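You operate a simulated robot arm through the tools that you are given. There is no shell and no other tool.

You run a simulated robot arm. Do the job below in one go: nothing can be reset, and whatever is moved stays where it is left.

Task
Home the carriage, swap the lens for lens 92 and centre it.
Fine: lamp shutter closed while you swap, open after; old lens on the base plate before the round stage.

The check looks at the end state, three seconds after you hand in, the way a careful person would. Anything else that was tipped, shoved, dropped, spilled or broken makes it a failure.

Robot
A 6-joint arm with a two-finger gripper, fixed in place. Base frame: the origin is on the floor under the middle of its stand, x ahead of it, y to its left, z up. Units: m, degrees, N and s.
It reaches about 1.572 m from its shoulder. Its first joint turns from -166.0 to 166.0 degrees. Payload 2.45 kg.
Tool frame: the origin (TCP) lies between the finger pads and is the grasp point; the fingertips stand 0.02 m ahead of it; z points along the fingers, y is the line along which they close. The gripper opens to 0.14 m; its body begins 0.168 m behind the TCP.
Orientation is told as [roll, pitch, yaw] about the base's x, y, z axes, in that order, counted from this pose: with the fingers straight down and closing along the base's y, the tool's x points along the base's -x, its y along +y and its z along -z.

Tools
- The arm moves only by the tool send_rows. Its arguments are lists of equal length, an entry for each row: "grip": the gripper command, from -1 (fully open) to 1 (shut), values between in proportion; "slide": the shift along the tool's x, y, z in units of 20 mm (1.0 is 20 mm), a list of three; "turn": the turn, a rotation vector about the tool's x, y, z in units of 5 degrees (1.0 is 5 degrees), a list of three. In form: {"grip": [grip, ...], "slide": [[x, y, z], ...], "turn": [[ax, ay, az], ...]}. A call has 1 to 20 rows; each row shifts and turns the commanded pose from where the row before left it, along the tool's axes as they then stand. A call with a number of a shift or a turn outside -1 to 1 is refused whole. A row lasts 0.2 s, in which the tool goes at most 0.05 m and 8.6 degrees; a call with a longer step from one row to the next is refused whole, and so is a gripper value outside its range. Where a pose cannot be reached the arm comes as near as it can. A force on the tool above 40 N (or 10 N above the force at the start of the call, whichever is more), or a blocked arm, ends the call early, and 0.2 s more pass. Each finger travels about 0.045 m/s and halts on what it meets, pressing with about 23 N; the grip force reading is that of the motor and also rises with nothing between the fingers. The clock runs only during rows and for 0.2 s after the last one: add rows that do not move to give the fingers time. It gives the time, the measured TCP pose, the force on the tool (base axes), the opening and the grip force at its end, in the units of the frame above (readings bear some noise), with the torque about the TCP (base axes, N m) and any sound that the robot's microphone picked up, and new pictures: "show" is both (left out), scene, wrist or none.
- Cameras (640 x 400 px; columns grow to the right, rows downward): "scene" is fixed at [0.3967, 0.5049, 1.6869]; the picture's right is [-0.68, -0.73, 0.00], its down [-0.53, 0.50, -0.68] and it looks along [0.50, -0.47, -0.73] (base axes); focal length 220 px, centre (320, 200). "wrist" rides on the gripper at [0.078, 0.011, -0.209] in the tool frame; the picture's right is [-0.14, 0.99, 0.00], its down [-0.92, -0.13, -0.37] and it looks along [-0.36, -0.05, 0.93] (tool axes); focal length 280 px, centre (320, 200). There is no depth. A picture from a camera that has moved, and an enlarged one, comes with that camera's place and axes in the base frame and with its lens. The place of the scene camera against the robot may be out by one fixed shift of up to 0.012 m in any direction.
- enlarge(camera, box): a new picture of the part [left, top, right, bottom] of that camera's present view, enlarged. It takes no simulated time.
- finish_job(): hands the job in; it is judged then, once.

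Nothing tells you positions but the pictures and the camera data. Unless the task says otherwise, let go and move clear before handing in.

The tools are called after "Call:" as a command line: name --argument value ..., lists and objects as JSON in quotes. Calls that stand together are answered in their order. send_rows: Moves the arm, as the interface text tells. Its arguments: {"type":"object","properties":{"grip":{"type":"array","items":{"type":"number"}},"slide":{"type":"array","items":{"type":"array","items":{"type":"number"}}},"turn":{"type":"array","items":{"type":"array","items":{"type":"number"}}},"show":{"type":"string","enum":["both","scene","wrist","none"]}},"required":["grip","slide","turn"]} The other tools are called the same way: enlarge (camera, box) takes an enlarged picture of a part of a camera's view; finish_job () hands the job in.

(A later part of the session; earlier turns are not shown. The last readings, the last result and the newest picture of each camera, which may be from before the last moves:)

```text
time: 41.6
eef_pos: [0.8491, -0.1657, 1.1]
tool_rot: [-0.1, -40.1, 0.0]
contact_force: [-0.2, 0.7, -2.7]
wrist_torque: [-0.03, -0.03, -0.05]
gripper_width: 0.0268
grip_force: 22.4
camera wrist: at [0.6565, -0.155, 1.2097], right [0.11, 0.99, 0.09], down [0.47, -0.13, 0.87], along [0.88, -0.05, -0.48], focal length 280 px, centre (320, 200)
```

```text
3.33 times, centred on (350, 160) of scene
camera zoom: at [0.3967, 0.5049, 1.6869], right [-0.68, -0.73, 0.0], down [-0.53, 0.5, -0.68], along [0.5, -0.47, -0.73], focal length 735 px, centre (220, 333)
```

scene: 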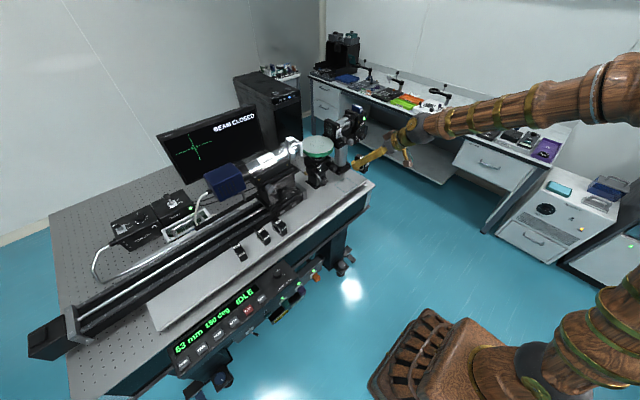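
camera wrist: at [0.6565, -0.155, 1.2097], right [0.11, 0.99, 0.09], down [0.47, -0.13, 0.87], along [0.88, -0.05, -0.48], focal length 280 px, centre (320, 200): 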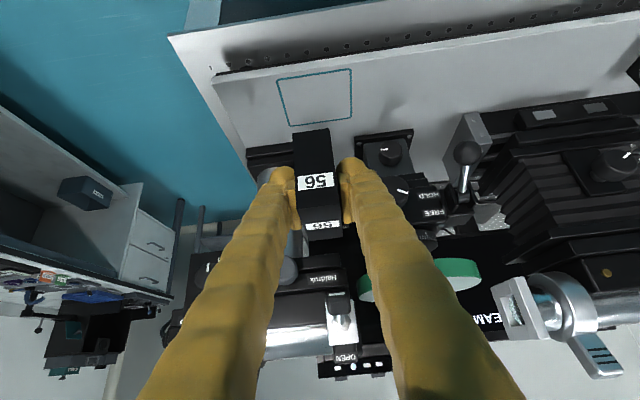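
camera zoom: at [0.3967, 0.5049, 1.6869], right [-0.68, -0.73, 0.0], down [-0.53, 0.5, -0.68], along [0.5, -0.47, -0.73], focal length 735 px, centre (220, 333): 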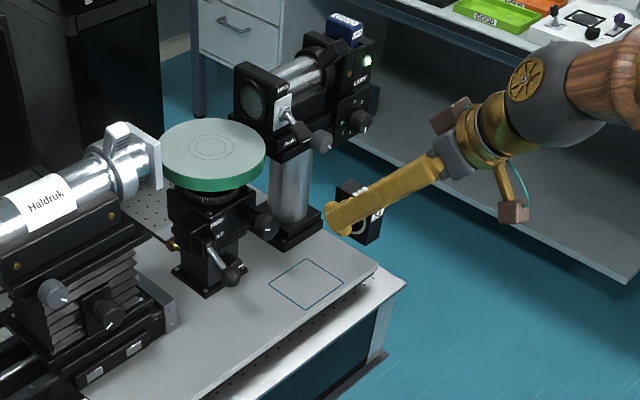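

All four corners of the square are visible: centre about (0.92, -0.160), plate top about z 0.915. Moving diagonally to hover over it.

Call:
send_rows --grip '[1, 1, 1, 1, 1, 1, 1, 1]' --slide '[[0.15, 0.041, 0.948], [0.15, 0.041, 0.948], [0.15, 0.041, 0.948], [0.15, 0.041, 0.948], [0.15, 0.041, 0.948], [0.15, 0.041, 0.948], [0.15, 0.041, 0.948], [0, 0, 0]]' --turn '[[0, 0, 0], [0, 0, 0], [0, 0, 0], [0, 0, 0], [0, 0, 0], [0, 0, 0], [0, 0, 0], [0, 0, 0]]'

Call:
enlarge --camera "wrist" --box '[200, 60, 440, 240]'

Call:
enlarge --camera "scene" --box '[300, 120, 390, 210]'

```text
time: 43.4
eef_pos: [0.9179, -0.1573, 0.9844]
tool_rot: [0.0, -40.1, 0.1]
contact_force: [0.8, -0.1, -2.0]
wrist_torque: [0.02, 0.02, -0.02]
gripper_width: 0.0272
grip_force: 22.9
camera wrist: at [0.725, -0.1471, 1.094], right [0.11, 0.99, 0.09], down [0.47, -0.13, 0.87], along [0.88, -0.05, -0.48], focal length 280 px, centre (320, 200)
```

scene: 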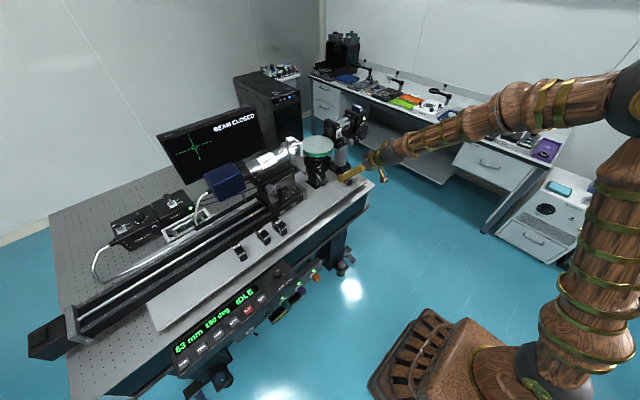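
wrist: 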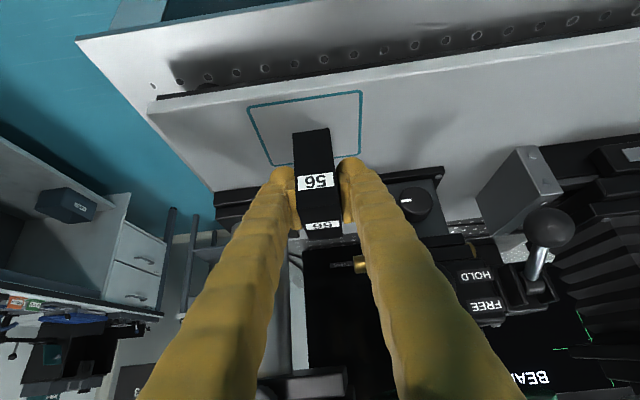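

```text
2.22 times, centred on (320, 150) of wrist
camera zoom: at [0.725, -0.1471, 1.094], right [0.11, 0.99, 0.09], down [0.47, -0.13, 0.87], along [0.88, -0.05, -0.48], focal length 623 px, centre (320, 311)
```

zoom: 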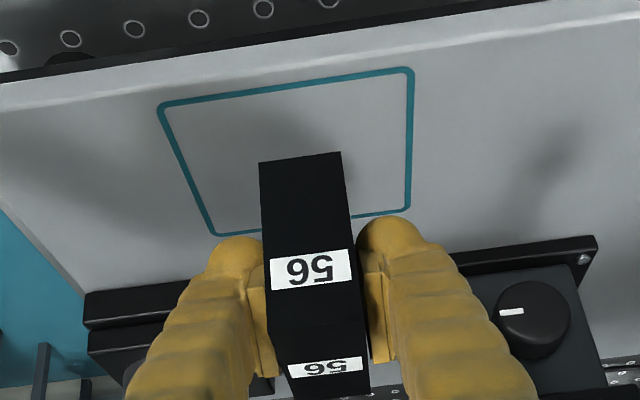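

```text
4.44 times, centred on (345, 165) of scene
camera zoom: at [0.3967, 0.5049, 1.6869], right [-0.68, -0.73, 0.0], down [-0.53, 0.5, -0.68], along [0.5, -0.47, -0.73], focal length 980 px, centre (209, 356)
```

zoom: 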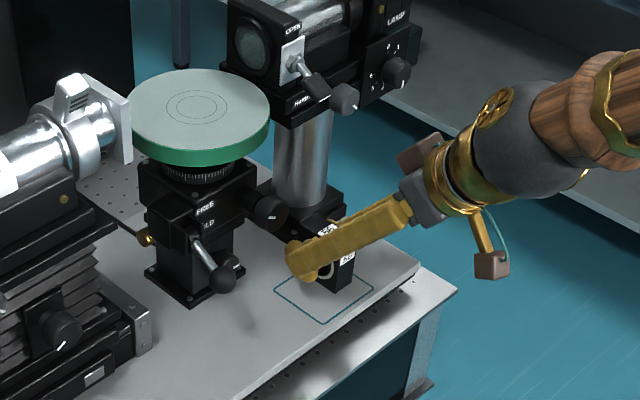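

Hovering just over the square. Lowering gently toward the plate with a small y trim.

Call:
send_rows --grip '[1, 1, 1, 1, 1, 1]' --slide '[[0.161, -0.08, 0.191], [0.161, -0.08, 0.191], [0.161, 0, 0.191], [0.048, 0, 0.057], [0.048, 0, 0.057], [0, 0, 0]]' --turn '[[0, 0, 0], [0, 0, 0], [0, 0, 0], [0, 0, 0], [0, 0, 0], [0, 0, 0]]' --show "none"

Call:
enlarge --camera "wrist" --box '[200, 60, 440, 240]'

Call:
enlarge --camera "scene" --box '[320, 155, 380, 195]'

```text
time: 44.8
eef_pos: [0.9182, -0.1614, 0.9669]
tool_rot: [-0.1, -40.0, 0.0]
contact_force: [0.0, -0.1, -1.5]
wrist_torque: [-0.02, -0.02, 0.0]
gripper_width: 0.0271
grip_force: 23.3
```

```text
2.22 times, centred on (320, 150) of wrist
camera zoom: at [0.7252, -0.151, 1.0773], right [0.11, 0.99, 0.09], down [0.47, -0.13, 0.87], along [0.88, -0.05, -0.48], focal length 623 px, centre (320, 311)
```

zoom: 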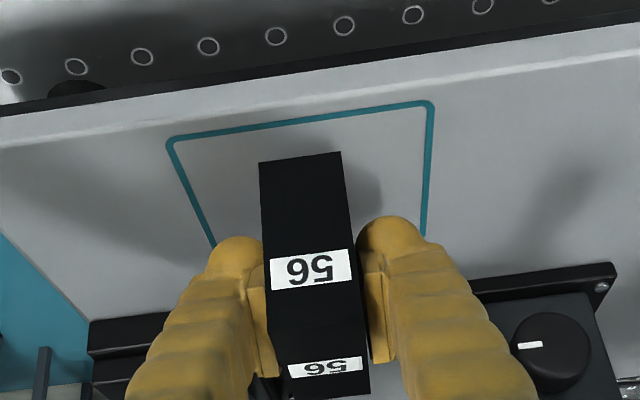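

```text
10.00 times, centred on (350, 175) of scene
camera zoom: at [0.3967, 0.5049, 1.6869], right [-0.68, -0.73, 0.0], down [-0.53, 0.5, -0.68], along [0.5, -0.47, -0.73], focal length 2204 px, centre (20, 450)
```

zoom: 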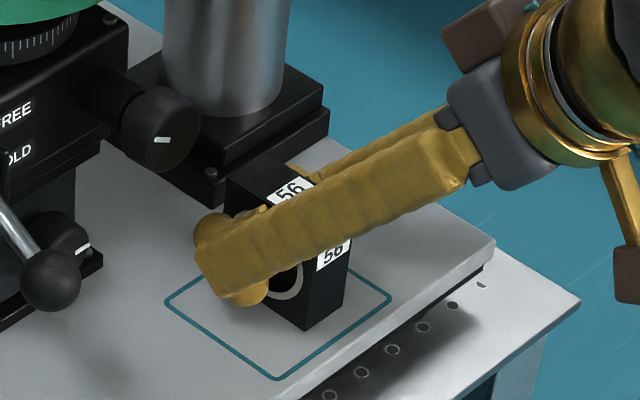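

Still above the plate. Continuing down in 1.5 mm steps until contact.

Call:
send_rows --grip '[1, 1, 1, 1, 1, 1, 1]' --slide '[[0.048, 0, 0.057], [0.048, 0, 0.057], [0.048, 0, 0.057], [0.048, 0, 0.057], [0.048, 0, 0.057], [0.048, 0, 0.057], [0, 0, 0]]' --turn '[[0, 0, 0], [0, 0, 0], [0, 0, 0], [0, 0, 0], [0, 0, 0], [0, 0, 0], [0, 0, 0]]' --show "none"

Call:
enlarge --camera "scene" --box '[320, 155, 380, 195]'

```text
time: 46.4
eef_pos: [0.9188, -0.1628, 0.9602]
tool_rot: [0.0, -40.1, 0.0]
contact_force: [3.4, 0.3, 19.8]
wrist_torque: [0.04, -0.15, -0.01]
gripper_width: 0.0271
grip_force: 23.1
```

```text
10.00 times, centred on (350, 175) of scene
camera zoom: at [0.3967, 0.5049, 1.6869], right [-0.68, -0.73, 0.0], down [-0.53, 0.5, -0.68], along [0.5, -0.47, -0.73], focal length 2204 px, centre (20, 450)
```

zoom: 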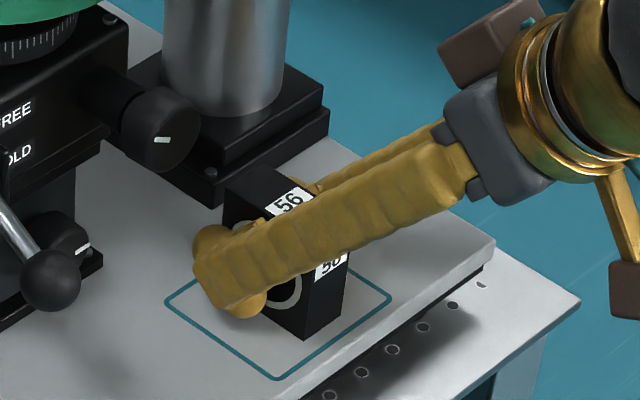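

Contact made (20 N). Relieving slightly and opening the fingers to release lens 56.

Call:
send_rows --grip '[1, 0.8, 0.4, 0.2, 0.2, 0.2]' --slide '[[-0.055, 0, -0.065], [0, 0, 0], [0, 0, 0], [0, 0, 0], [0, 0, 0], [0, 0, 0]]' --turn '[[0, 0, 0], [0, 0, 0], [0, 0, 0], [0, 0, 0], [0, 0, 0], [0, 0, 0]]' --show "none"

Call:
enlarge --camera "wrist" --box '[200, 60, 440, 240]'

Call:
enlarge --camera "scene" --box '[320, 155, 380, 195]'

```text
time: 47.8
eef_pos: [0.9199, -0.1619, 0.9595]
tool_rot: [0.0, -40.1, -0.1]
contact_force: [-0.5, 0.1, -0.2]
wrist_torque: [-0.02, -0.02, -0.03]
gripper_width: 0.0564
grip_force: 0.1
```

```text
2.22 times, centred on (320, 150) of wrist
camera zoom: at [0.7249, -0.1508, 1.0699], right [0.11, 0.99, 0.09], down [0.47, -0.13, 0.87], along [0.88, -0.05, -0.48], focal length 623 px, centre (320, 311)
```

zoom: 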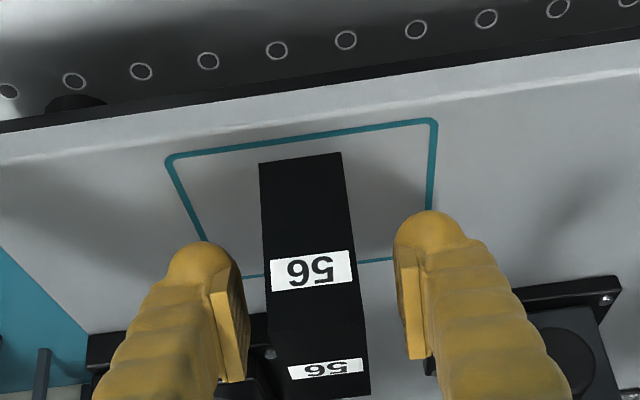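

```text
10.00 times, centred on (350, 175) of scene
camera zoom: at [0.3967, 0.5049, 1.6869], right [-0.68, -0.73, 0.0], down [-0.53, 0.5, -0.68], along [0.5, -0.47, -0.73], focal length 2204 px, centre (20, 450)
```

zoom: 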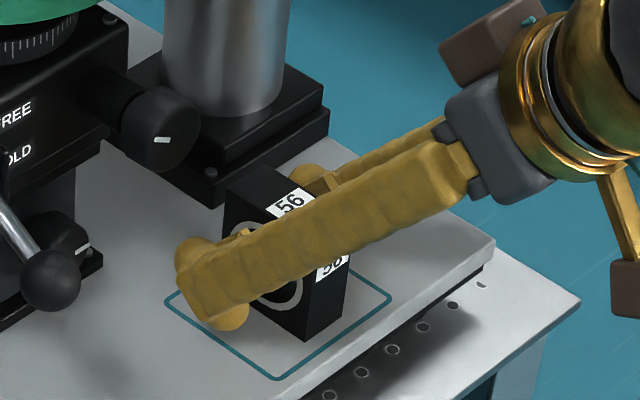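

Lens 56 stands centred in the square (lens centre ≈ (0.920, -0.162)). Backing the fingers off along their axis and starting the traverse toward lens 92.

Call:
send_rows --grip '[0.2, 0.2, 0.2, 0.2, 0.2, 0.2, 0.2, 0.2, 0.2, 0.2, 0.2, 0.2, 0.2, 0.2, 0.2, 0.2, 0.2, 0.2, 0.2, 0.2]' --slide '[[0, 0, -0.5], [0, 0, -1], [0, 0, -1], [0, 0, -1], [0, 0, -1], [0, 0, -1], [0, 0, -1], [0, 0.5, -1], [0, 1, -1], [0, 1, 0], [0, 1, 0], [0, 1, 0], [0, 1, 0], [0, 1, 0], [0, 1, 0], [0, 1, 0], [0, 1, 0], [0, 1, 0], [0, 1, 0], [0, 1, 0]]' --turn '[[0, 0, 0], [0, 0, 0], [0, 0, 0], [0, 0, 0], [0, 0, 0], [0, 0, 0], [0, 0, 0], [0, 0, 0], [0, 0, 0], [0, 0, 0], [0, 0, 0], [0, 0, 0], [0, 0, 0], [0, 0, 0], [0, 0, 0], [0, 0, 0], [0, 0, 0], [0, 0, 0], [0, 0, 0], [0, 0, 0]]'

Call:
enlarge --camera "scene" --box '[310, 155, 390, 205]'

```text
time: 52.0
eef_pos: [0.8116, 0.0885, 1.0902]
tool_rot: [-0.1, -40.1, 0.0]
contact_force: [0.5, 1.0, 0.4]
wrist_torque: [0.01, 0.02, -0.01]
gripper_width: 0.0561
grip_force: 0.0
camera wrist: at [0.6181, 0.0998, 1.1997], right [0.11, 0.99, 0.09], down [0.47, -0.13, 0.87], along [0.88, -0.05, -0.48], focal length 280 px, centre (320, 200)
```

scene: 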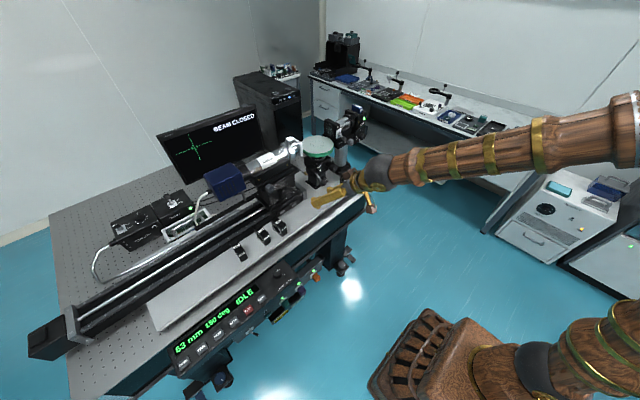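
wrist: 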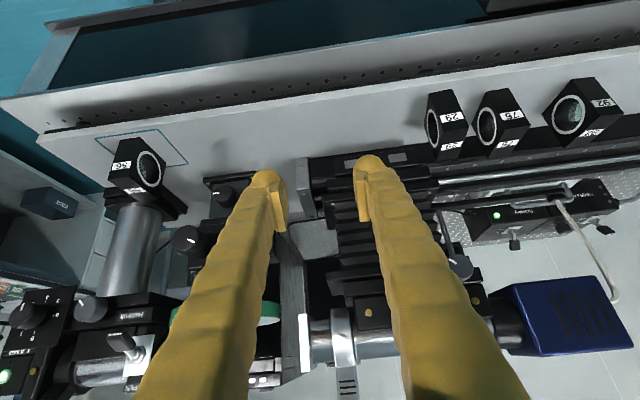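

```text
8.00 times, centred on (350, 180) of scene
camera zoom: at [0.3967, 0.5049, 1.6869], right [-0.68, -0.73, 0.0], down [-0.53, 0.5, -0.68], along [0.5, -0.47, -0.73], focal length 1764 px, centre (80, 360)
```

zoom: 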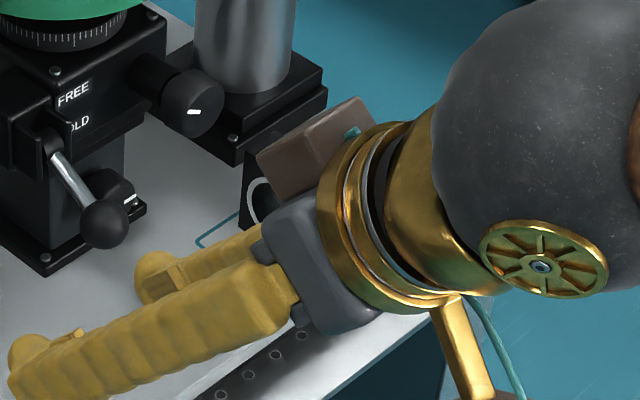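

Lens 56 is standing undisturbed. Continuing toward y≈0.43 in front of lens 92.

Call:
send_rows --grip '[0.2, 0.2, 0.2, 0.2, 0.2, 0.2, 0.2, 0.2, 0.2, 0.2, 0.2, 0.2, 0.2, 0.2, 0.2, 0.2, 0.2, 0.2]' --slide '[[0, 1, 0], [0, 1, 0], [0, 1, 0], [0, 1, 0], [0, 1, 0], [0, 1, 0], [0, 1, 0], [0, 1, 0], [0, 1, 0], [0, 1, 0], [0, 1, 0], [0, 1, 0], [0, 1, 0], [0, 1, 0], [0, 1, 0], [0, 1, 0], [0, 1, 0], [0, 0.3, 0]]' --turn '[[0, 0, 0], [0, 0, 0], [0, 0, 0], [0, 0, 0], [0, 0, 0], [0, 0, 0], [0, 0, 0], [0, 0, 0], [0, 0, 0], [0, 0, 0], [0, 0, 0], [0, 0, 0], [0, 0, 0], [0, 0, 0], [0, 0, 0], [0, 0, 0], [0, 0, 0], [0, 0, 0]]' --show "wrist"

Call:
enlarge --camera "wrist" --box '[200, 60, 420, 220]'

Call:
enlarge --camera "scene" --box '[200, 200, 300, 280]'

```text
time: 55.8
eef_pos: [0.8108, 0.4343, 1.0881]
tool_rot: [0.0, -40.1, -0.1]
contact_force: [-1.0, 0.7, 0.4]
wrist_torque: [-0.01, 0.05, -0.01]
gripper_width: 0.056
grip_force: 0.1
camera wrist: at [0.6165, 0.445, 1.1992], right [0.11, 0.99, 0.09], down [0.47, -0.13, 0.87], along [0.88, -0.05, -0.48], focal length 280 px, centre (320, 200)
```

wrist: 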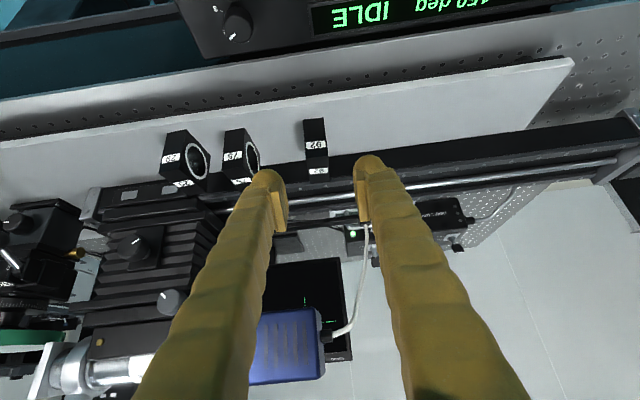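

```text
2.50 times, centred on (310, 140) of wrist
camera zoom: at [0.6165, 0.445, 1.1992], right [0.11, 0.99, 0.09], down [0.47, -0.13, 0.87], along [0.88, -0.05, -0.48], focal length 701 px, centre (345, 350)
```

zoom: 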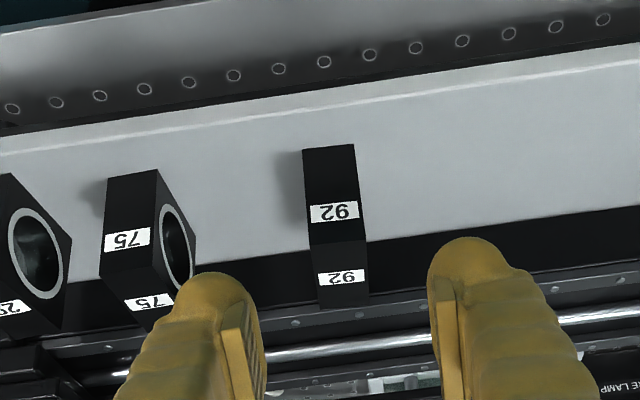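

```text
5.00 times, centred on (250, 240) of scene
camera zoom: at [0.3967, 0.5049, 1.6869], right [-0.68, -0.73, 0.0], down [-0.53, 0.5, -0.68], along [0.5, -0.47, -0.73], focal length 1102 px, centre (670, 0)
```

zoom: 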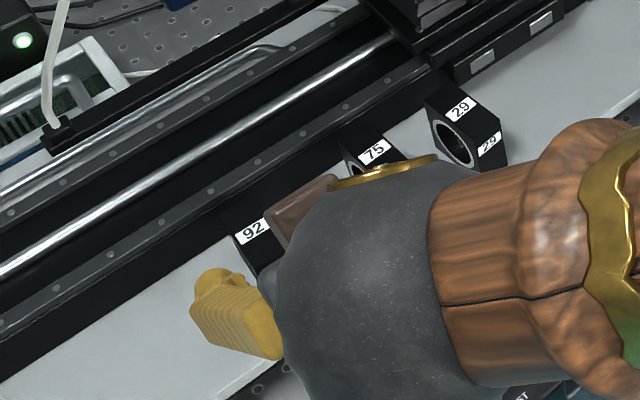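

Lens 92 is at x 0.899–0.963, y 0.416–0.445. Advancing along the finger axis to straddle it, stopping midway to check.

Call:
send_rows --grip '[0.2, 0.2, 0.2, 0.2, 0.2, 0.2]' --slide '[[-0.044, -0.035, 0.967], [-0.044, -0.035, 0.967], [-0.044, -0.035, 0.967], [-0.044, -0.035, 0.967], [-0.044, -0.035, 0.967], [0, 0, 0]]' --turn '[[0, 0, 0], [0, 0, 0], [0, 0, 0], [0, 0, 0], [0, 0, 0], [0, 0, 0]]' --show "wrist"

Call:
enlarge --camera "wrist" --box '[200, 60, 420, 220]'

```text
time: 57.2
eef_pos: [0.8765, 0.4307, 1.0181]
tool_rot: [0.0, -40.1, -0.1]
contact_force: [-0.7, -0.8, -0.6]
wrist_torque: [0.02, 0.03, 0.01]
gripper_width: 0.0558
grip_force: 0.1
camera wrist: at [0.6819, 0.4409, 1.1278], right [0.11, 0.99, 0.09], down [0.47, -0.13, 0.87], along [0.88, -0.05, -0.48], focal length 280 px, centre (320, 200)
```

wrist: 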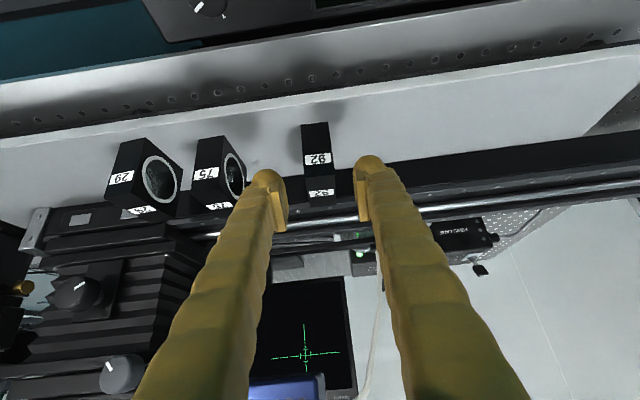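

```text
2.50 times, centred on (310, 140) of wrist
camera zoom: at [0.6819, 0.4409, 1.1278], right [0.11, 0.99, 0.09], down [0.47, -0.13, 0.87], along [0.88, -0.05, -0.48], focal length 701 px, centre (345, 350)
```

zoom: 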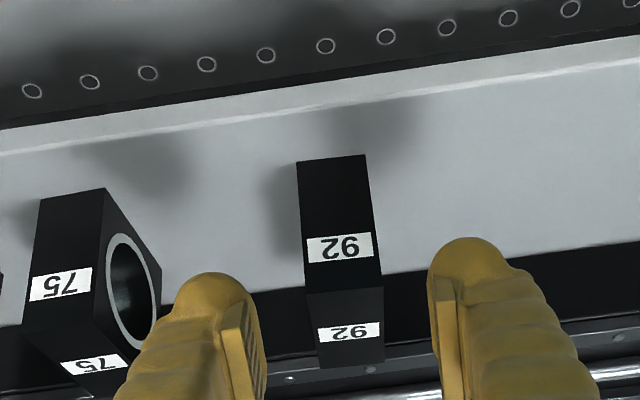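

Aligned within a millimetre. Moving the last 77 mm in and closing on lens 92.

Call:
send_rows --grip '[0.2, 0.2, 0.2, 0.2, 0.2, 0.5, 0.8, 1, 1, 1]' --slide '[[-0.015, 0, 0.961], [-0.015, 0, 0.961], [-0.015, 0, 0.961], [-0.015, 0, 0.961], [0, 0, 0], [0, 0, 0], [0, 0, 0], [0, 0, 0], [0, 0, 0], [0, 0, 0]]' --turn '[[0, 0, 0], [0, 0, 0], [0, 0, 0], [0, 0, 0], [0, 0, 0], [0, 0, 0], [0, 0, 0], [0, 0, 0], [0, 0, 0], [0, 0, 0]]' --show "wrist"

Call:
enlarge --camera "wrist" --box '[200, 60, 440, 240]'

```text
time: 59.4
eef_pos: [0.9264, 0.4316, 0.9623]
tool_rot: [-0.1, -40.1, -0.1]
contact_force: [-0.5, 0.3, -0.4]
wrist_torque: [0.08, -0.01, -0.03]
gripper_width: 0.027
grip_force: 22.5
camera wrist: at [0.7329, 0.4415, 1.0714], right [0.11, 0.99, 0.09], down [0.47, -0.13, 0.87], along [0.88, -0.05, -0.48], focal length 280 px, centre (320, 200)
```

wrist: 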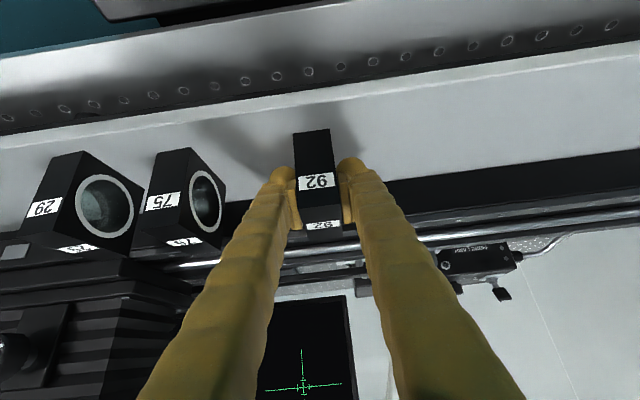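

```text
2.22 times, centred on (320, 150) of wrist
camera zoom: at [0.7329, 0.4415, 1.0714], right [0.11, 0.99, 0.09], down [0.47, -0.13, 0.87], along [0.88, -0.05, -0.48], focal length 623 px, centre (320, 311)
```

zoom: 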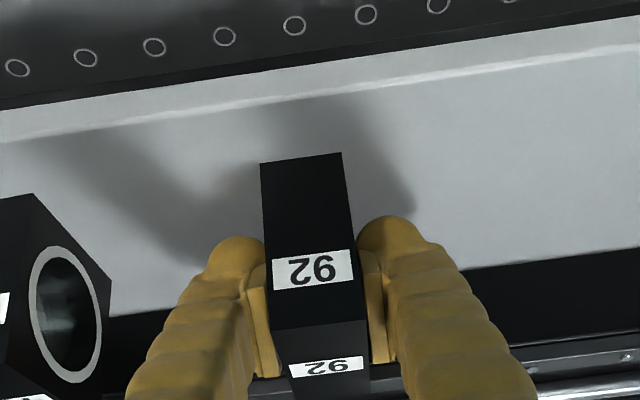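

Lens 92 is gripped, sitting in the gripper practically identically to how lens 56 did. Lifting it up and carrying it toward the stage.

Call:
send_rows --grip '[1, 1, 1, 1, 1, 1, 1, 1, 1, 1, 1, 1, 1, 1, 1, 1]' --slide '[[-0.322, 0, -0.3825], [-0.644, 0, -0.765], [-0.644, 0, -0.765], [-0.42, -0.3, -0.95], [-0.42, -0.6, -0.95], [-0.42, -0.8, -0.95], [-0.42, -0.8, -0.95], [-0.42, -0.8, -0.95], [-0.42, -0.8, -0.95], [-0.42, -0.8, -0.95], [-0.42, -0.8, -0.95], [-0.42, -0.8, -0.95], [-0.42, -0.8, -0.95], [-0.42, -0.8, -0.95], [-0.42, -0.8, -0.95], [-0.42, -0.8, -0.95]]' --turn '[[0, 0, 0], [0, 0, 0], [0, 0, 0], [0, 0, 0], [0, 0, 0], [0, 0, 0], [0, 0, 0], [0, 0, 0], [0, 0, 0], [0, 0, 0], [0, 0, 0], [0, 0, 0], [0, 0, 0], [0, 0, 0], [0, 0, 0], [0, 0, 0]]'

```text
time: 62.8
eef_pos: [0.8512, 0.238, 1.271]
tool_rot: [0.0, -39.9, -0.1]
contact_force: [0.7, -0.6, -2.5]
wrist_torque: [0.02, 0.0, -0.01]
gripper_width: 0.0269
grip_force: 22.8
camera wrist: at [0.6582, 0.2492, 1.3806], right [0.11, 0.99, 0.09], down [0.47, -0.13, 0.87], along [0.88, -0.05, -0.48], focal length 280 px, centre (320, 200)
```

scene: 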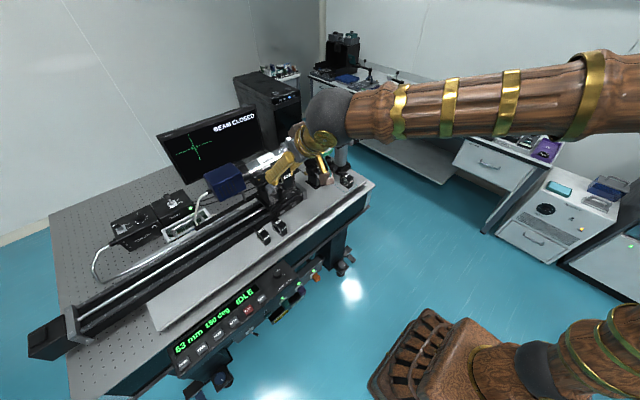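
wrist: 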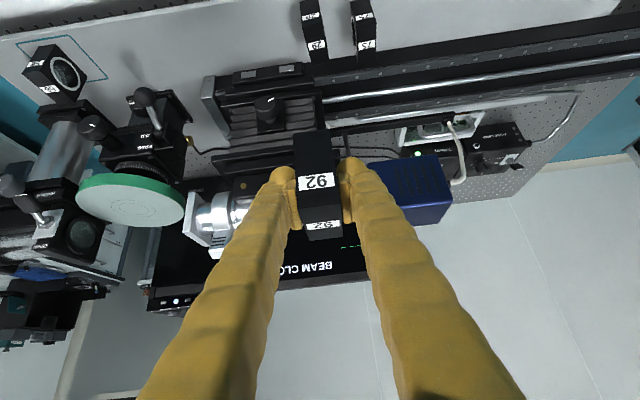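

Lens 92 is held; traversing to the stage line at y≈-0.069.

Call:
send_rows --grip '[1, 1, 1, 1, 1, 1, 1, 1, 1, 1, 1, 1, 1, 1, 1, 1, 1, 1]' --slide '[[0, -0.9, 0], [0, -0.9, 0], [0, -0.9, 0], [0, -0.9, 0], [0, -0.9, 0], [0, -0.9, 0], [0, -0.9, 0], [0, -0.9, 0], [0, -0.9, 0], [0, -0.9, 0], [0, -0.9, 0], [0, -0.9, 0], [0, -0.9, 0], [0, -0.9, 0], [0, -0.9, 0], [0, -0.9, 0], [0, -0.9, 0], [0, 0, 0]]' --turn '[[0, 0, 0], [0, 0, 0], [0, 0, 0], [0, 0, 0], [0, 0, 0], [0, 0, 0], [0, 0, 0], [0, 0, 0], [0, 0, 0], [0, 0, 0], [0, 0, 0], [0, 0, 0], [0, 0, 0], [0, 0, 0], [0, 0, 0], [0, 0, 0], [0, 0, 0], [0, 0, 0]]'

Call:
enlarge --camera "wrist" --box '[220, 60, 420, 220]'

```text
time: 66.6
eef_pos: [0.8496, -0.0685, 1.2706]
tool_rot: [0.0, -40.0, -0.1]
contact_force: [0.0, -0.3, -1.8]
wrist_torque: [0.0, -0.03, 0.0]
gripper_width: 0.0271
grip_force: 23.2
camera wrist: at [0.6563, -0.0581, 1.3807], right [0.11, 0.99, 0.09], down [0.47, -0.13, 0.87], along [0.88, -0.05, -0.48], focal length 280 px, centre (320, 200)
```

scene: 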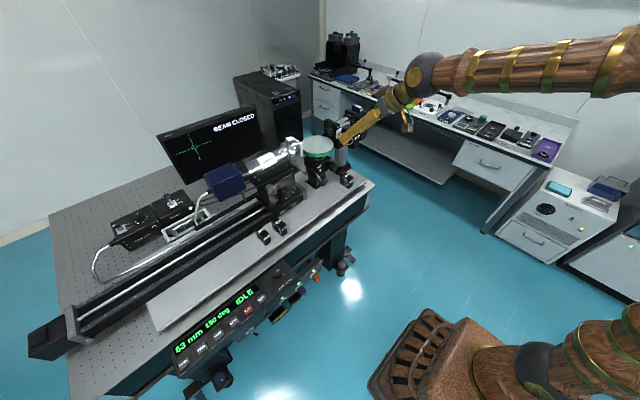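
wrist: 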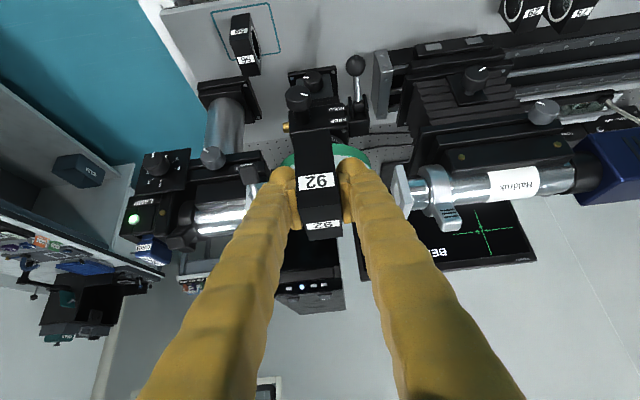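

```text
2.50 times, centred on (320, 140) of wrist
camera zoom: at [0.6563, -0.0581, 1.3807], right [0.11, 0.99, 0.09], down [0.47, -0.13, 0.87], along [0.88, -0.05, -0.48], focal length 701 px, centre (320, 350)
```

zoom: 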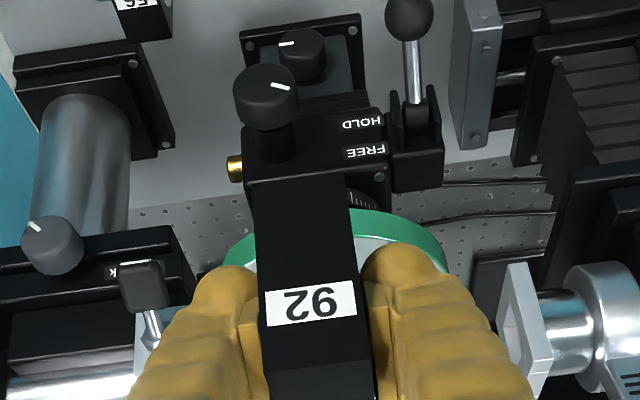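

Now forward over the stage at safe height to x≈1.026.

Call:
send_rows --grip '[1, 1, 1, 1, 1, 1, 1, 1, 1, 1, 1, 1]' --slide '[[-0.7505, 0, 0.632], [-0.7505, 0, 0.632], [-0.7505, 0, 0.632], [-0.7505, 0, 0.632], [-0.7505, 0, 0.632], [-0.7505, 0, 0.632], [-0.7505, 0, 0.632], [-0.7505, 0, 0.632], [-0.7505, 0, 0.632], [0.644, 0, 0.765], [0.644, 0, 0.765], [0, 0, 0]]' --turn '[[0, 0, 0], [0, 0, 0], [0, 0, 0], [0, 0, 0], [0, 0, 0], [0, 0, 0], [0, 0, 0], [0, 0, 0], [0, 0, 0], [0, 0, 0], [0, 0, 0], [0, 0, 0]]'

Call:
enlarge --camera "wrist" --box '[220, 60, 420, 260]'

Call:
enlarge --camera "scene" --box '[290, 110, 350, 160]'

```text
time: 69.2
eef_pos: [1.0272, -0.0692, 1.23]
tool_rot: [0.0, -40.0, -0.1]
contact_force: [0.0, 0.0, -2.6]
wrist_torque: [0.02, -0.03, -0.03]
gripper_width: 0.027
grip_force: 23.4
camera wrist: at [0.833, -0.0589, 1.3399], right [0.11, 0.99, 0.09], down [0.47, -0.13, 0.87], along [0.88, -0.05, -0.48], focal length 280 px, centre (320, 200)
```

scene: 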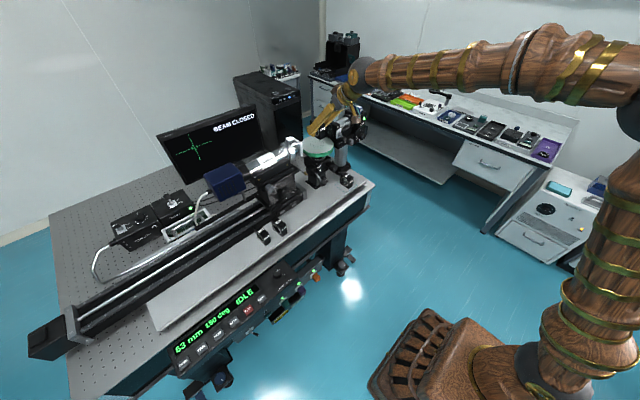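
wrist: 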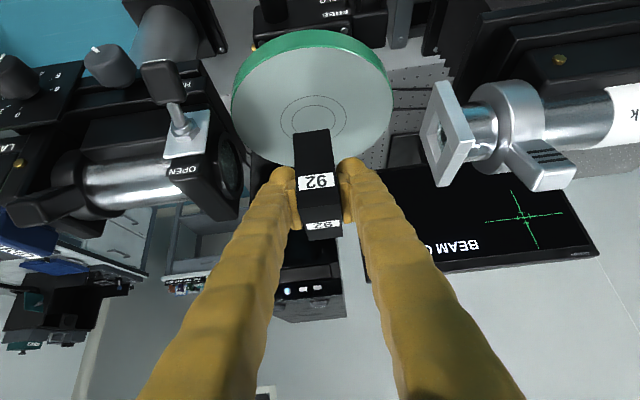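

```text
2.00 times, centred on (320, 160) of wrist
camera zoom: at [0.833, -0.0589, 1.3399], right [0.11, 0.99, 0.09], down [0.47, -0.13, 0.87], along [0.88, -0.05, -0.48], focal length 561 px, centre (320, 280)
```

zoom: 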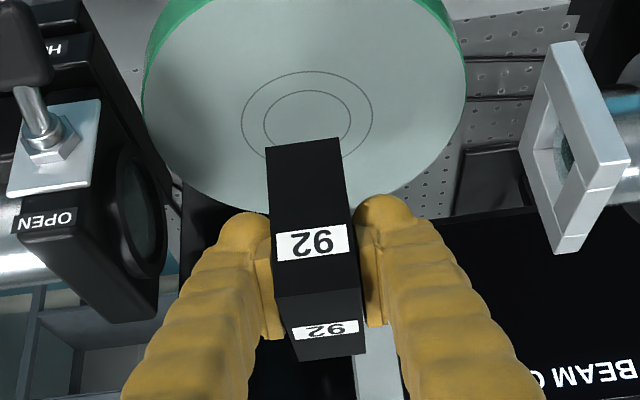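

```text
8.00 times, centred on (320, 135) of scene
camera zoom: at [0.3967, 0.5049, 1.6869], right [-0.68, -0.73, 0.0], down [-0.53, 0.5, -0.68], along [0.5, -0.47, -0.73], focal length 1764 px, centre (320, 720)
```

zoom: 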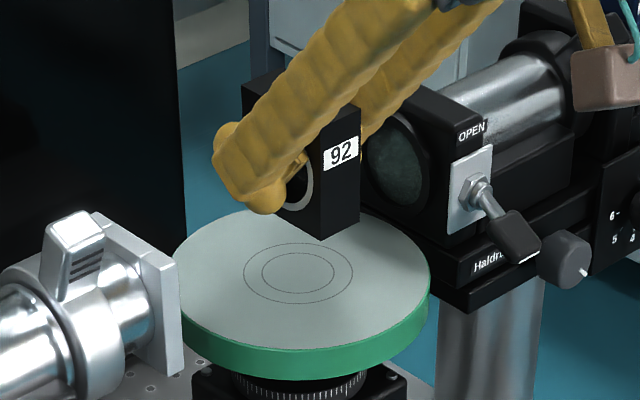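

The rings are well visible. I'm zooming on them to refine the ring centre before lowering.

Call:
enlarge --camera "wrist" --box '[270, 85, 360, 145]'

Call:
enlarge --camera "scene" --box '[305, 135, 335, 155]'

```text
6.67 times, centred on (315, 115) of wrist
camera zoom: at [0.833, -0.0589, 1.3399], right [0.11, 0.99, 0.09], down [0.47, -0.13, 0.87], along [0.88, -0.05, -0.48], focal length 1869 px, centre (353, 767)
```

zoom: 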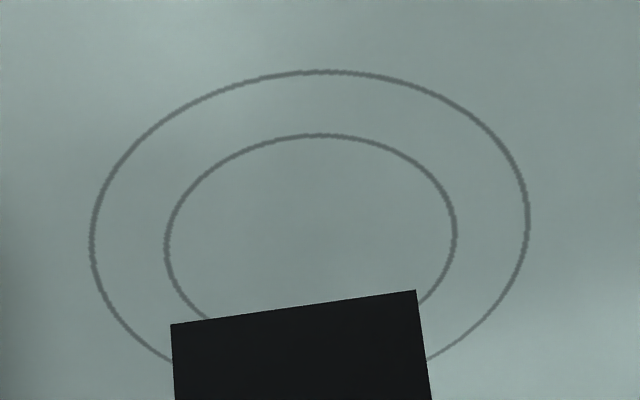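

```text
16.00 times, centred on (320, 145) of scene
camera zoom: at [0.3967, 0.5049, 1.6869], right [-0.68, -0.73, 0.0], down [-0.53, 0.5, -0.68], along [0.5, -0.47, -0.73], focal length 3527 px, centre (320, 1080)
```

zoom: 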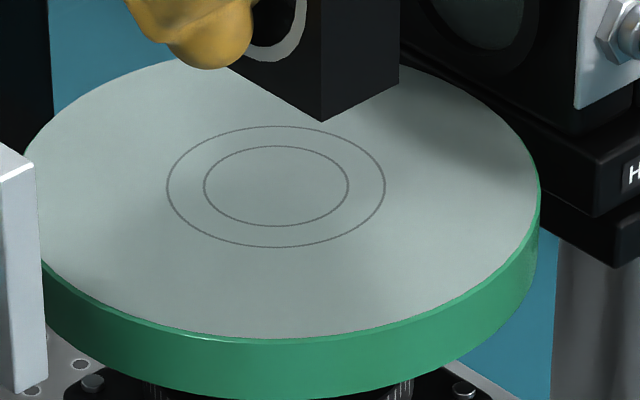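

Ring centre corrected for perspective is about (1.0296, -0.0687); the held lens centre is at about TCP+2 mm, so I'm already lined up. Lowering toward contact expected near TCP z 1.191.

Call:
send_rows --grip '[1, 1, 1, 1, 1, 1]' --slide '[[0.322, 0.015, 0.3825], [0.322, 0.015, 0.3825], [0.322, 0, 0.3825], [0.048, 0, 0.057], [0.048, 0, 0.057], [0, 0, 0]]' --turn '[[0, 0, 0], [0, 0, 0], [0, 0, 0], [0, 0, 0], [0, 0, 0], [0, 0, 0]]' --show "none"

Call:
enlarge --camera "wrist" --box '[260, 80, 370, 150]'

Call:
enlarge --camera "scene" --box '[300, 120, 340, 155]'

```text
time: 70.6
eef_pos: [1.0253, -0.07, 1.1969]
tool_rot: [-0.1, -40.1, -0.1]
contact_force: [-0.2, 0.1, -2.6]
wrist_torque: [-0.04, 0.0, 0.0]
gripper_width: 0.0271
grip_force: 22.8
```

```text
5.71 times, centred on (315, 115) of wrist
camera zoom: at [0.8325, -0.058, 1.3066], right [0.11, 0.99, 0.09], down [0.47, -0.13, 0.87], along [0.88, -0.05, -0.48], focal length 1602 px, centre (349, 686)
```

zoom: 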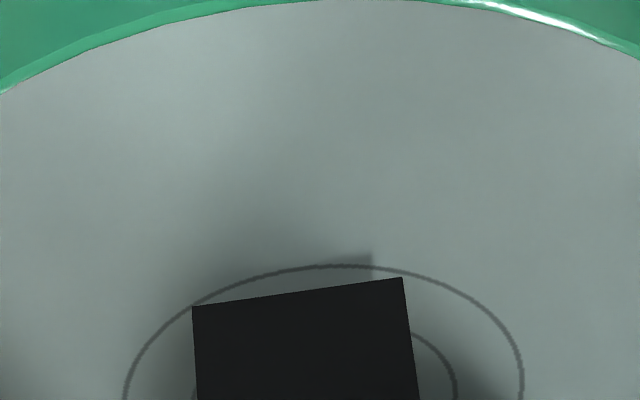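

```text
11.43 times, centred on (320, 138) of scene
camera zoom: at [0.3967, 0.5049, 1.6869], right [-0.68, -0.73, 0.0], down [-0.53, 0.5, -0.68], along [0.5, -0.47, -0.73], focal length 2519 px, centre (320, 914)
```

zoom: 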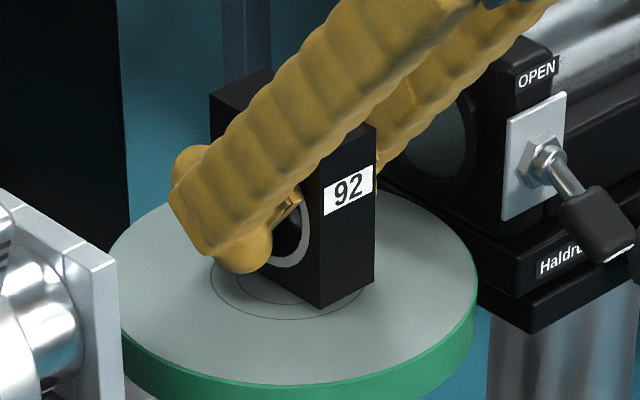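

Nearly down (about 5 mm left). Lowering in 1 mm steps to light contact, then I'll measure the lens edge against the rings.

Call:
send_rows --grip '[1, 1, 1, 1, 1, 1]' --slide '[[0.0322, 0, 0.03825], [0.0322, 0, 0.03825], [0.0322, 0, 0.03825], [0.0322, 0, 0.03825], [0.0322, 0, 0.03825], [0, 0, 0]]' --turn '[[0, 0, 0], [0, 0, 0], [0, 0, 0], [0, 0, 0], [0, 0, 0], [0, 0, 0]]' --show "none"

Call:
enlarge --camera "wrist" --box '[260, 90, 370, 160]'

Call:
enlarge --camera "scene" --box '[304, 130, 336, 154]'

```text
time: 72.0
eef_pos: [1.0264, -0.069, 1.1923]
tool_rot: [-0.1, -40.1, -0.1]
contact_force: [0.5, -0.3, -1.4]
wrist_torque: [0.02, -0.02, -0.02]
gripper_width: 0.0271
grip_force: 23.1
```

```text
5.71 times, centred on (315, 125) of wrist
camera zoom: at [0.833, -0.0583, 1.3024], right [0.11, 0.99, 0.09], down [0.47, -0.13, 0.87], along [0.88, -0.05, -0.48], focal length 1602 px, centre (349, 629)
```

zoom: 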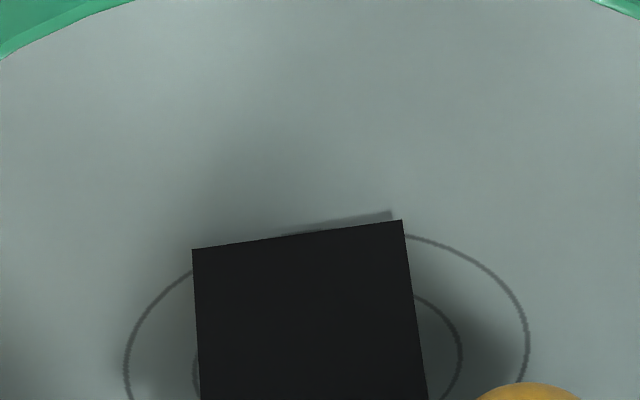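

```text
16.00 times, centred on (320, 142) of scene
camera zoom: at [0.3967, 0.5049, 1.6869], right [-0.68, -0.73, 0.0], down [-0.53, 0.5, -0.68], along [0.5, -0.47, -0.73], focal length 3527 px, centre (320, 1128)
```

zoom: 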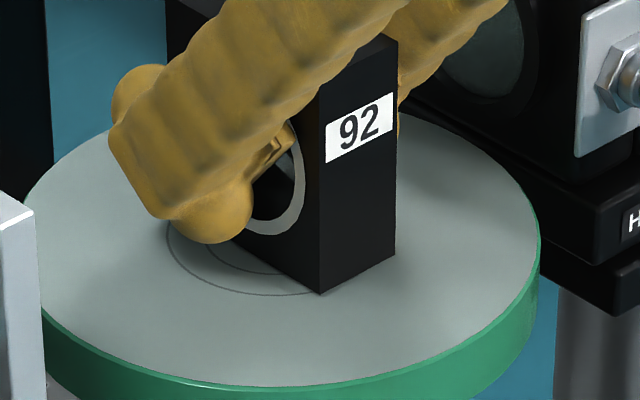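

The lens hovers about 1 mm above the disc, and its centre is within about 1 mm of the ring centre. Applying a sub-millimetre trim and lowering to contact.

Call:
send_rows --grip '[1, 1, 1, 1, 1]' --slide '[[-0.019, 0.04, 0.016], [0.0322, 0, 0.03825], [0.0322, 0, 0.03825], [0.0161, 0, 0.0191], [0, 0, 0]]' --turn '[[0, 0, 0], [0, 0, 0], [0, 0, 0], [0, 0, 0], [0, 0, 0]]' --show "none"

Call:
enlarge --camera "wrist" --box '[260, 90, 370, 160]'

```text
time: 73.2
eef_pos: [1.0273, -0.0684, 1.191]
tool_rot: [0.0, -40.2, 0.0]
contact_force: [0.7, -1.8, 6.9]
wrist_torque: [0.02, 0.3, 0.07]
gripper_width: 0.0271
grip_force: 23.1
```

```text
5.71 times, centred on (315, 125) of wrist
camera zoom: at [0.8333, -0.0572, 1.3003], right [0.11, 0.99, 0.09], down [0.47, -0.13, 0.88], along [0.88, -0.05, -0.48], focal length 1602 px, centre (349, 629)
```

zoom: 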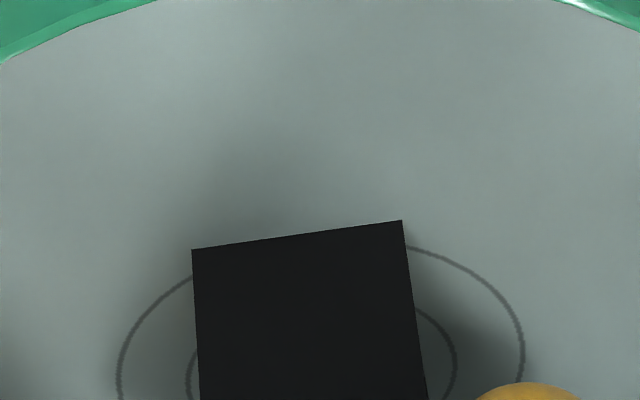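

Contact at TCP z 1.191 exactly as predicted, with the lens centred on the rings to about 1 mm. Releasing to a 46 mm opening.

Call:
send_rows --grip '[1, 0.8, 0.6, 0.45, 0.343, 0.343]' --slide '[[-0.0161, 0, -0.0191], [0, 0, 0], [0, 0, 0], [0, 0, 0], [0, 0, 0], [0, 0, 0]]' --turn '[[0, 0, 0], [0, 0, 0], [0, 0, 0], [0, 0, 0], [0, 0, 0], [0, 0, 0]]' --show "none"

Call:
enlarge --camera "wrist" --box '[220, 60, 420, 260]'

Call:
enlarge --camera "scene" --box '[304, 130, 336, 154]'

```text
time: 74.6
eef_pos: [1.0264, -0.0674, 1.1906]
tool_rot: [0.0, -40.1, -0.2]
contact_force: [0.6, -1.0, 1.1]
wrist_torque: [-0.02, 0.01, -0.01]
gripper_width: 0.0462
grip_force: 0.0
```

```text
2.00 times, centred on (320, 160) of wrist
camera zoom: at [0.8335, -0.0571, 1.3005], right [0.11, 0.99, 0.09], down [0.47, -0.13, 0.87], along [0.88, -0.05, -0.48], focal length 561 px, centre (320, 280)
```

zoom: 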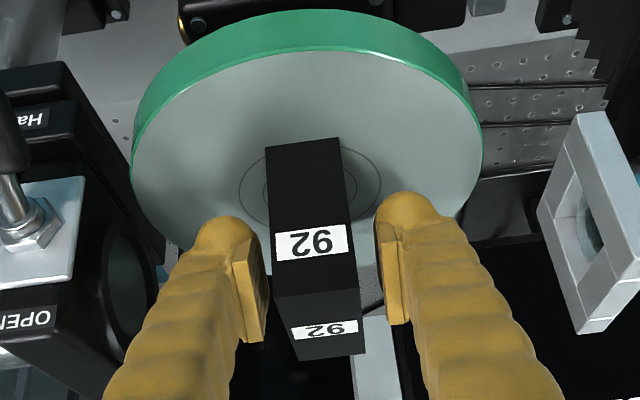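

```text
16.00 times, centred on (320, 142) of scene
camera zoom: at [0.3967, 0.5049, 1.6869], right [-0.68, -0.73, 0.0], down [-0.53, 0.5, -0.68], along [0.5, -0.47, -0.73], focal length 3527 px, centre (320, 1128)
```

zoom: 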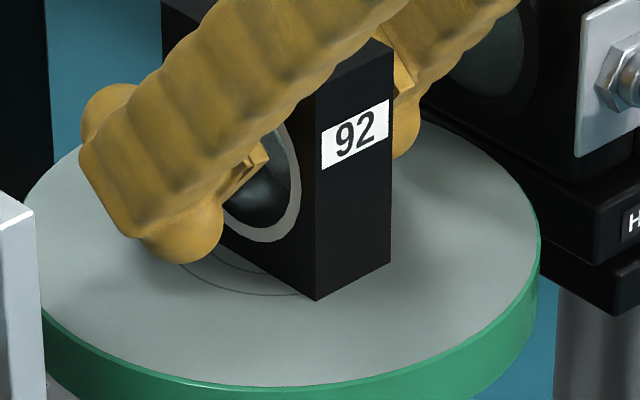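

Lens 92 is standing free on the stage. Backing straight out along the finger axis.

Call:
send_rows --grip '[0.343, 0.343, 0.343, 0.343, 0.343, 0.343, 0.343, 0.343, 0.343]' --slide '[[0, 0, -0.4], [0, 0, -0.8], [0, 0, -1], [0, 0, -1], [0, 0, -1], [0, 0, -1], [0, 0, -1], [0, 0, -1], [0, 0, 0]]' --turn '[[0, 0, 0], [0, 0, 0], [0, 0, 0], [0, 0, 0], [0, 0, 0], [0, 0, 0], [0, 0, 0], [0, 0, 0], [0, 0, 0]]'

Call:
enlarge --camera "wrist" --box '[250, 90, 390, 190]'

Call:
enlarge --camera "scene" --box '[300, 125, 340, 155]'

```text
time: 76.6
eef_pos: [0.9332, -0.0687, 1.3011]
tool_rot: [0.0, -40.1, -0.1]
contact_force: [0.5, 0.2, -0.5]
wrist_torque: [0.0, 0.02, 0.0]
gripper_width: 0.0459
grip_force: 0.1
camera wrist: at [0.7406, -0.0573, 1.4105], right [0.11, 0.99, 0.09], down [0.47, -0.13, 0.87], along [0.88, -0.05, -0.48], focal length 280 px, centre (320, 200)
```

scene: 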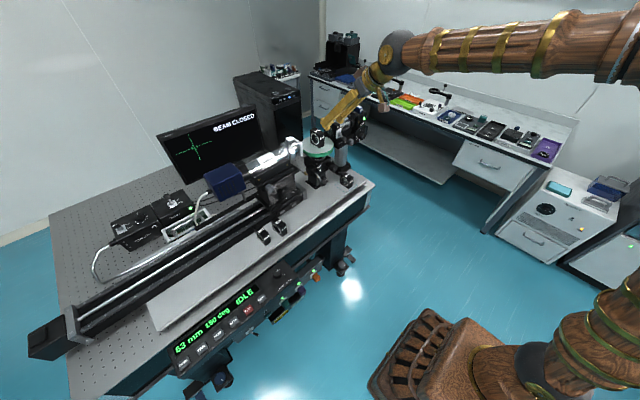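
wrist: 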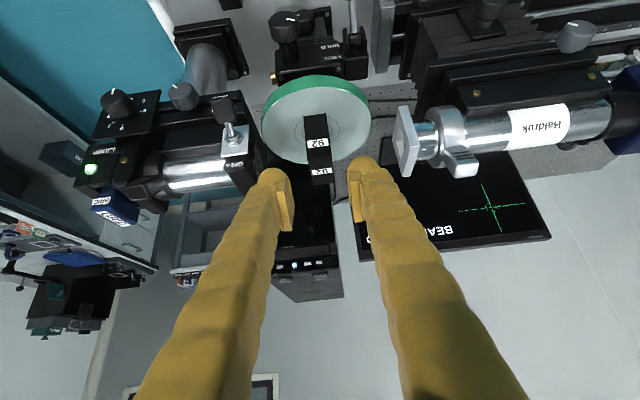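

```text
4.00 times, centred on (320, 140) of wrist
camera zoom: at [0.7406, -0.0573, 1.4105], right [0.11, 0.99, 0.09], down [0.47, -0.13, 0.87], along [0.88, -0.05, -0.48], focal length 1122 px, centre (320, 440)
```

zoom: 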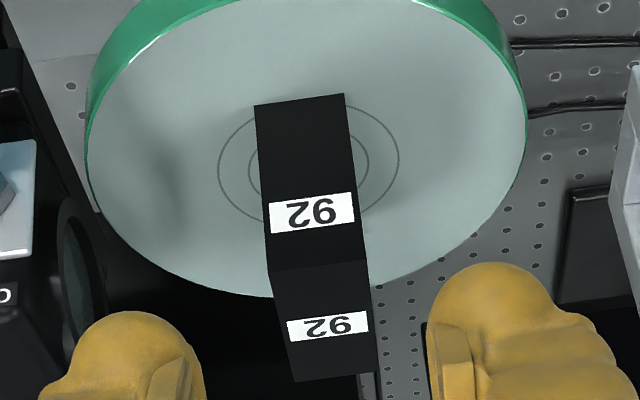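

```text
13.33 times, centred on (320, 140) of scene
camera zoom: at [0.3967, 0.5049, 1.6869], right [-0.68, -0.73, 0.0], down [-0.53, 0.5, -0.68], along [0.5, -0.47, -0.73], focal length 2939 px, centre (320, 1000)
```

zoom: 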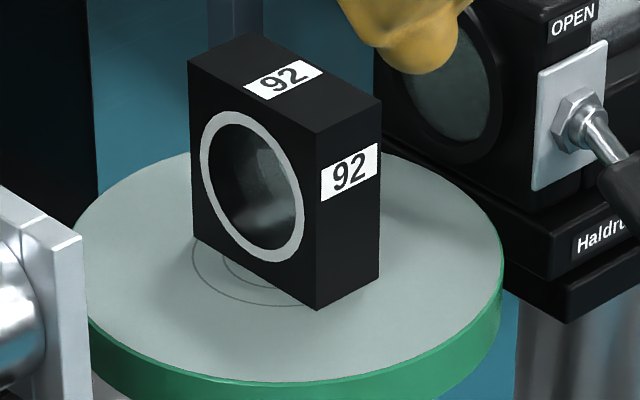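

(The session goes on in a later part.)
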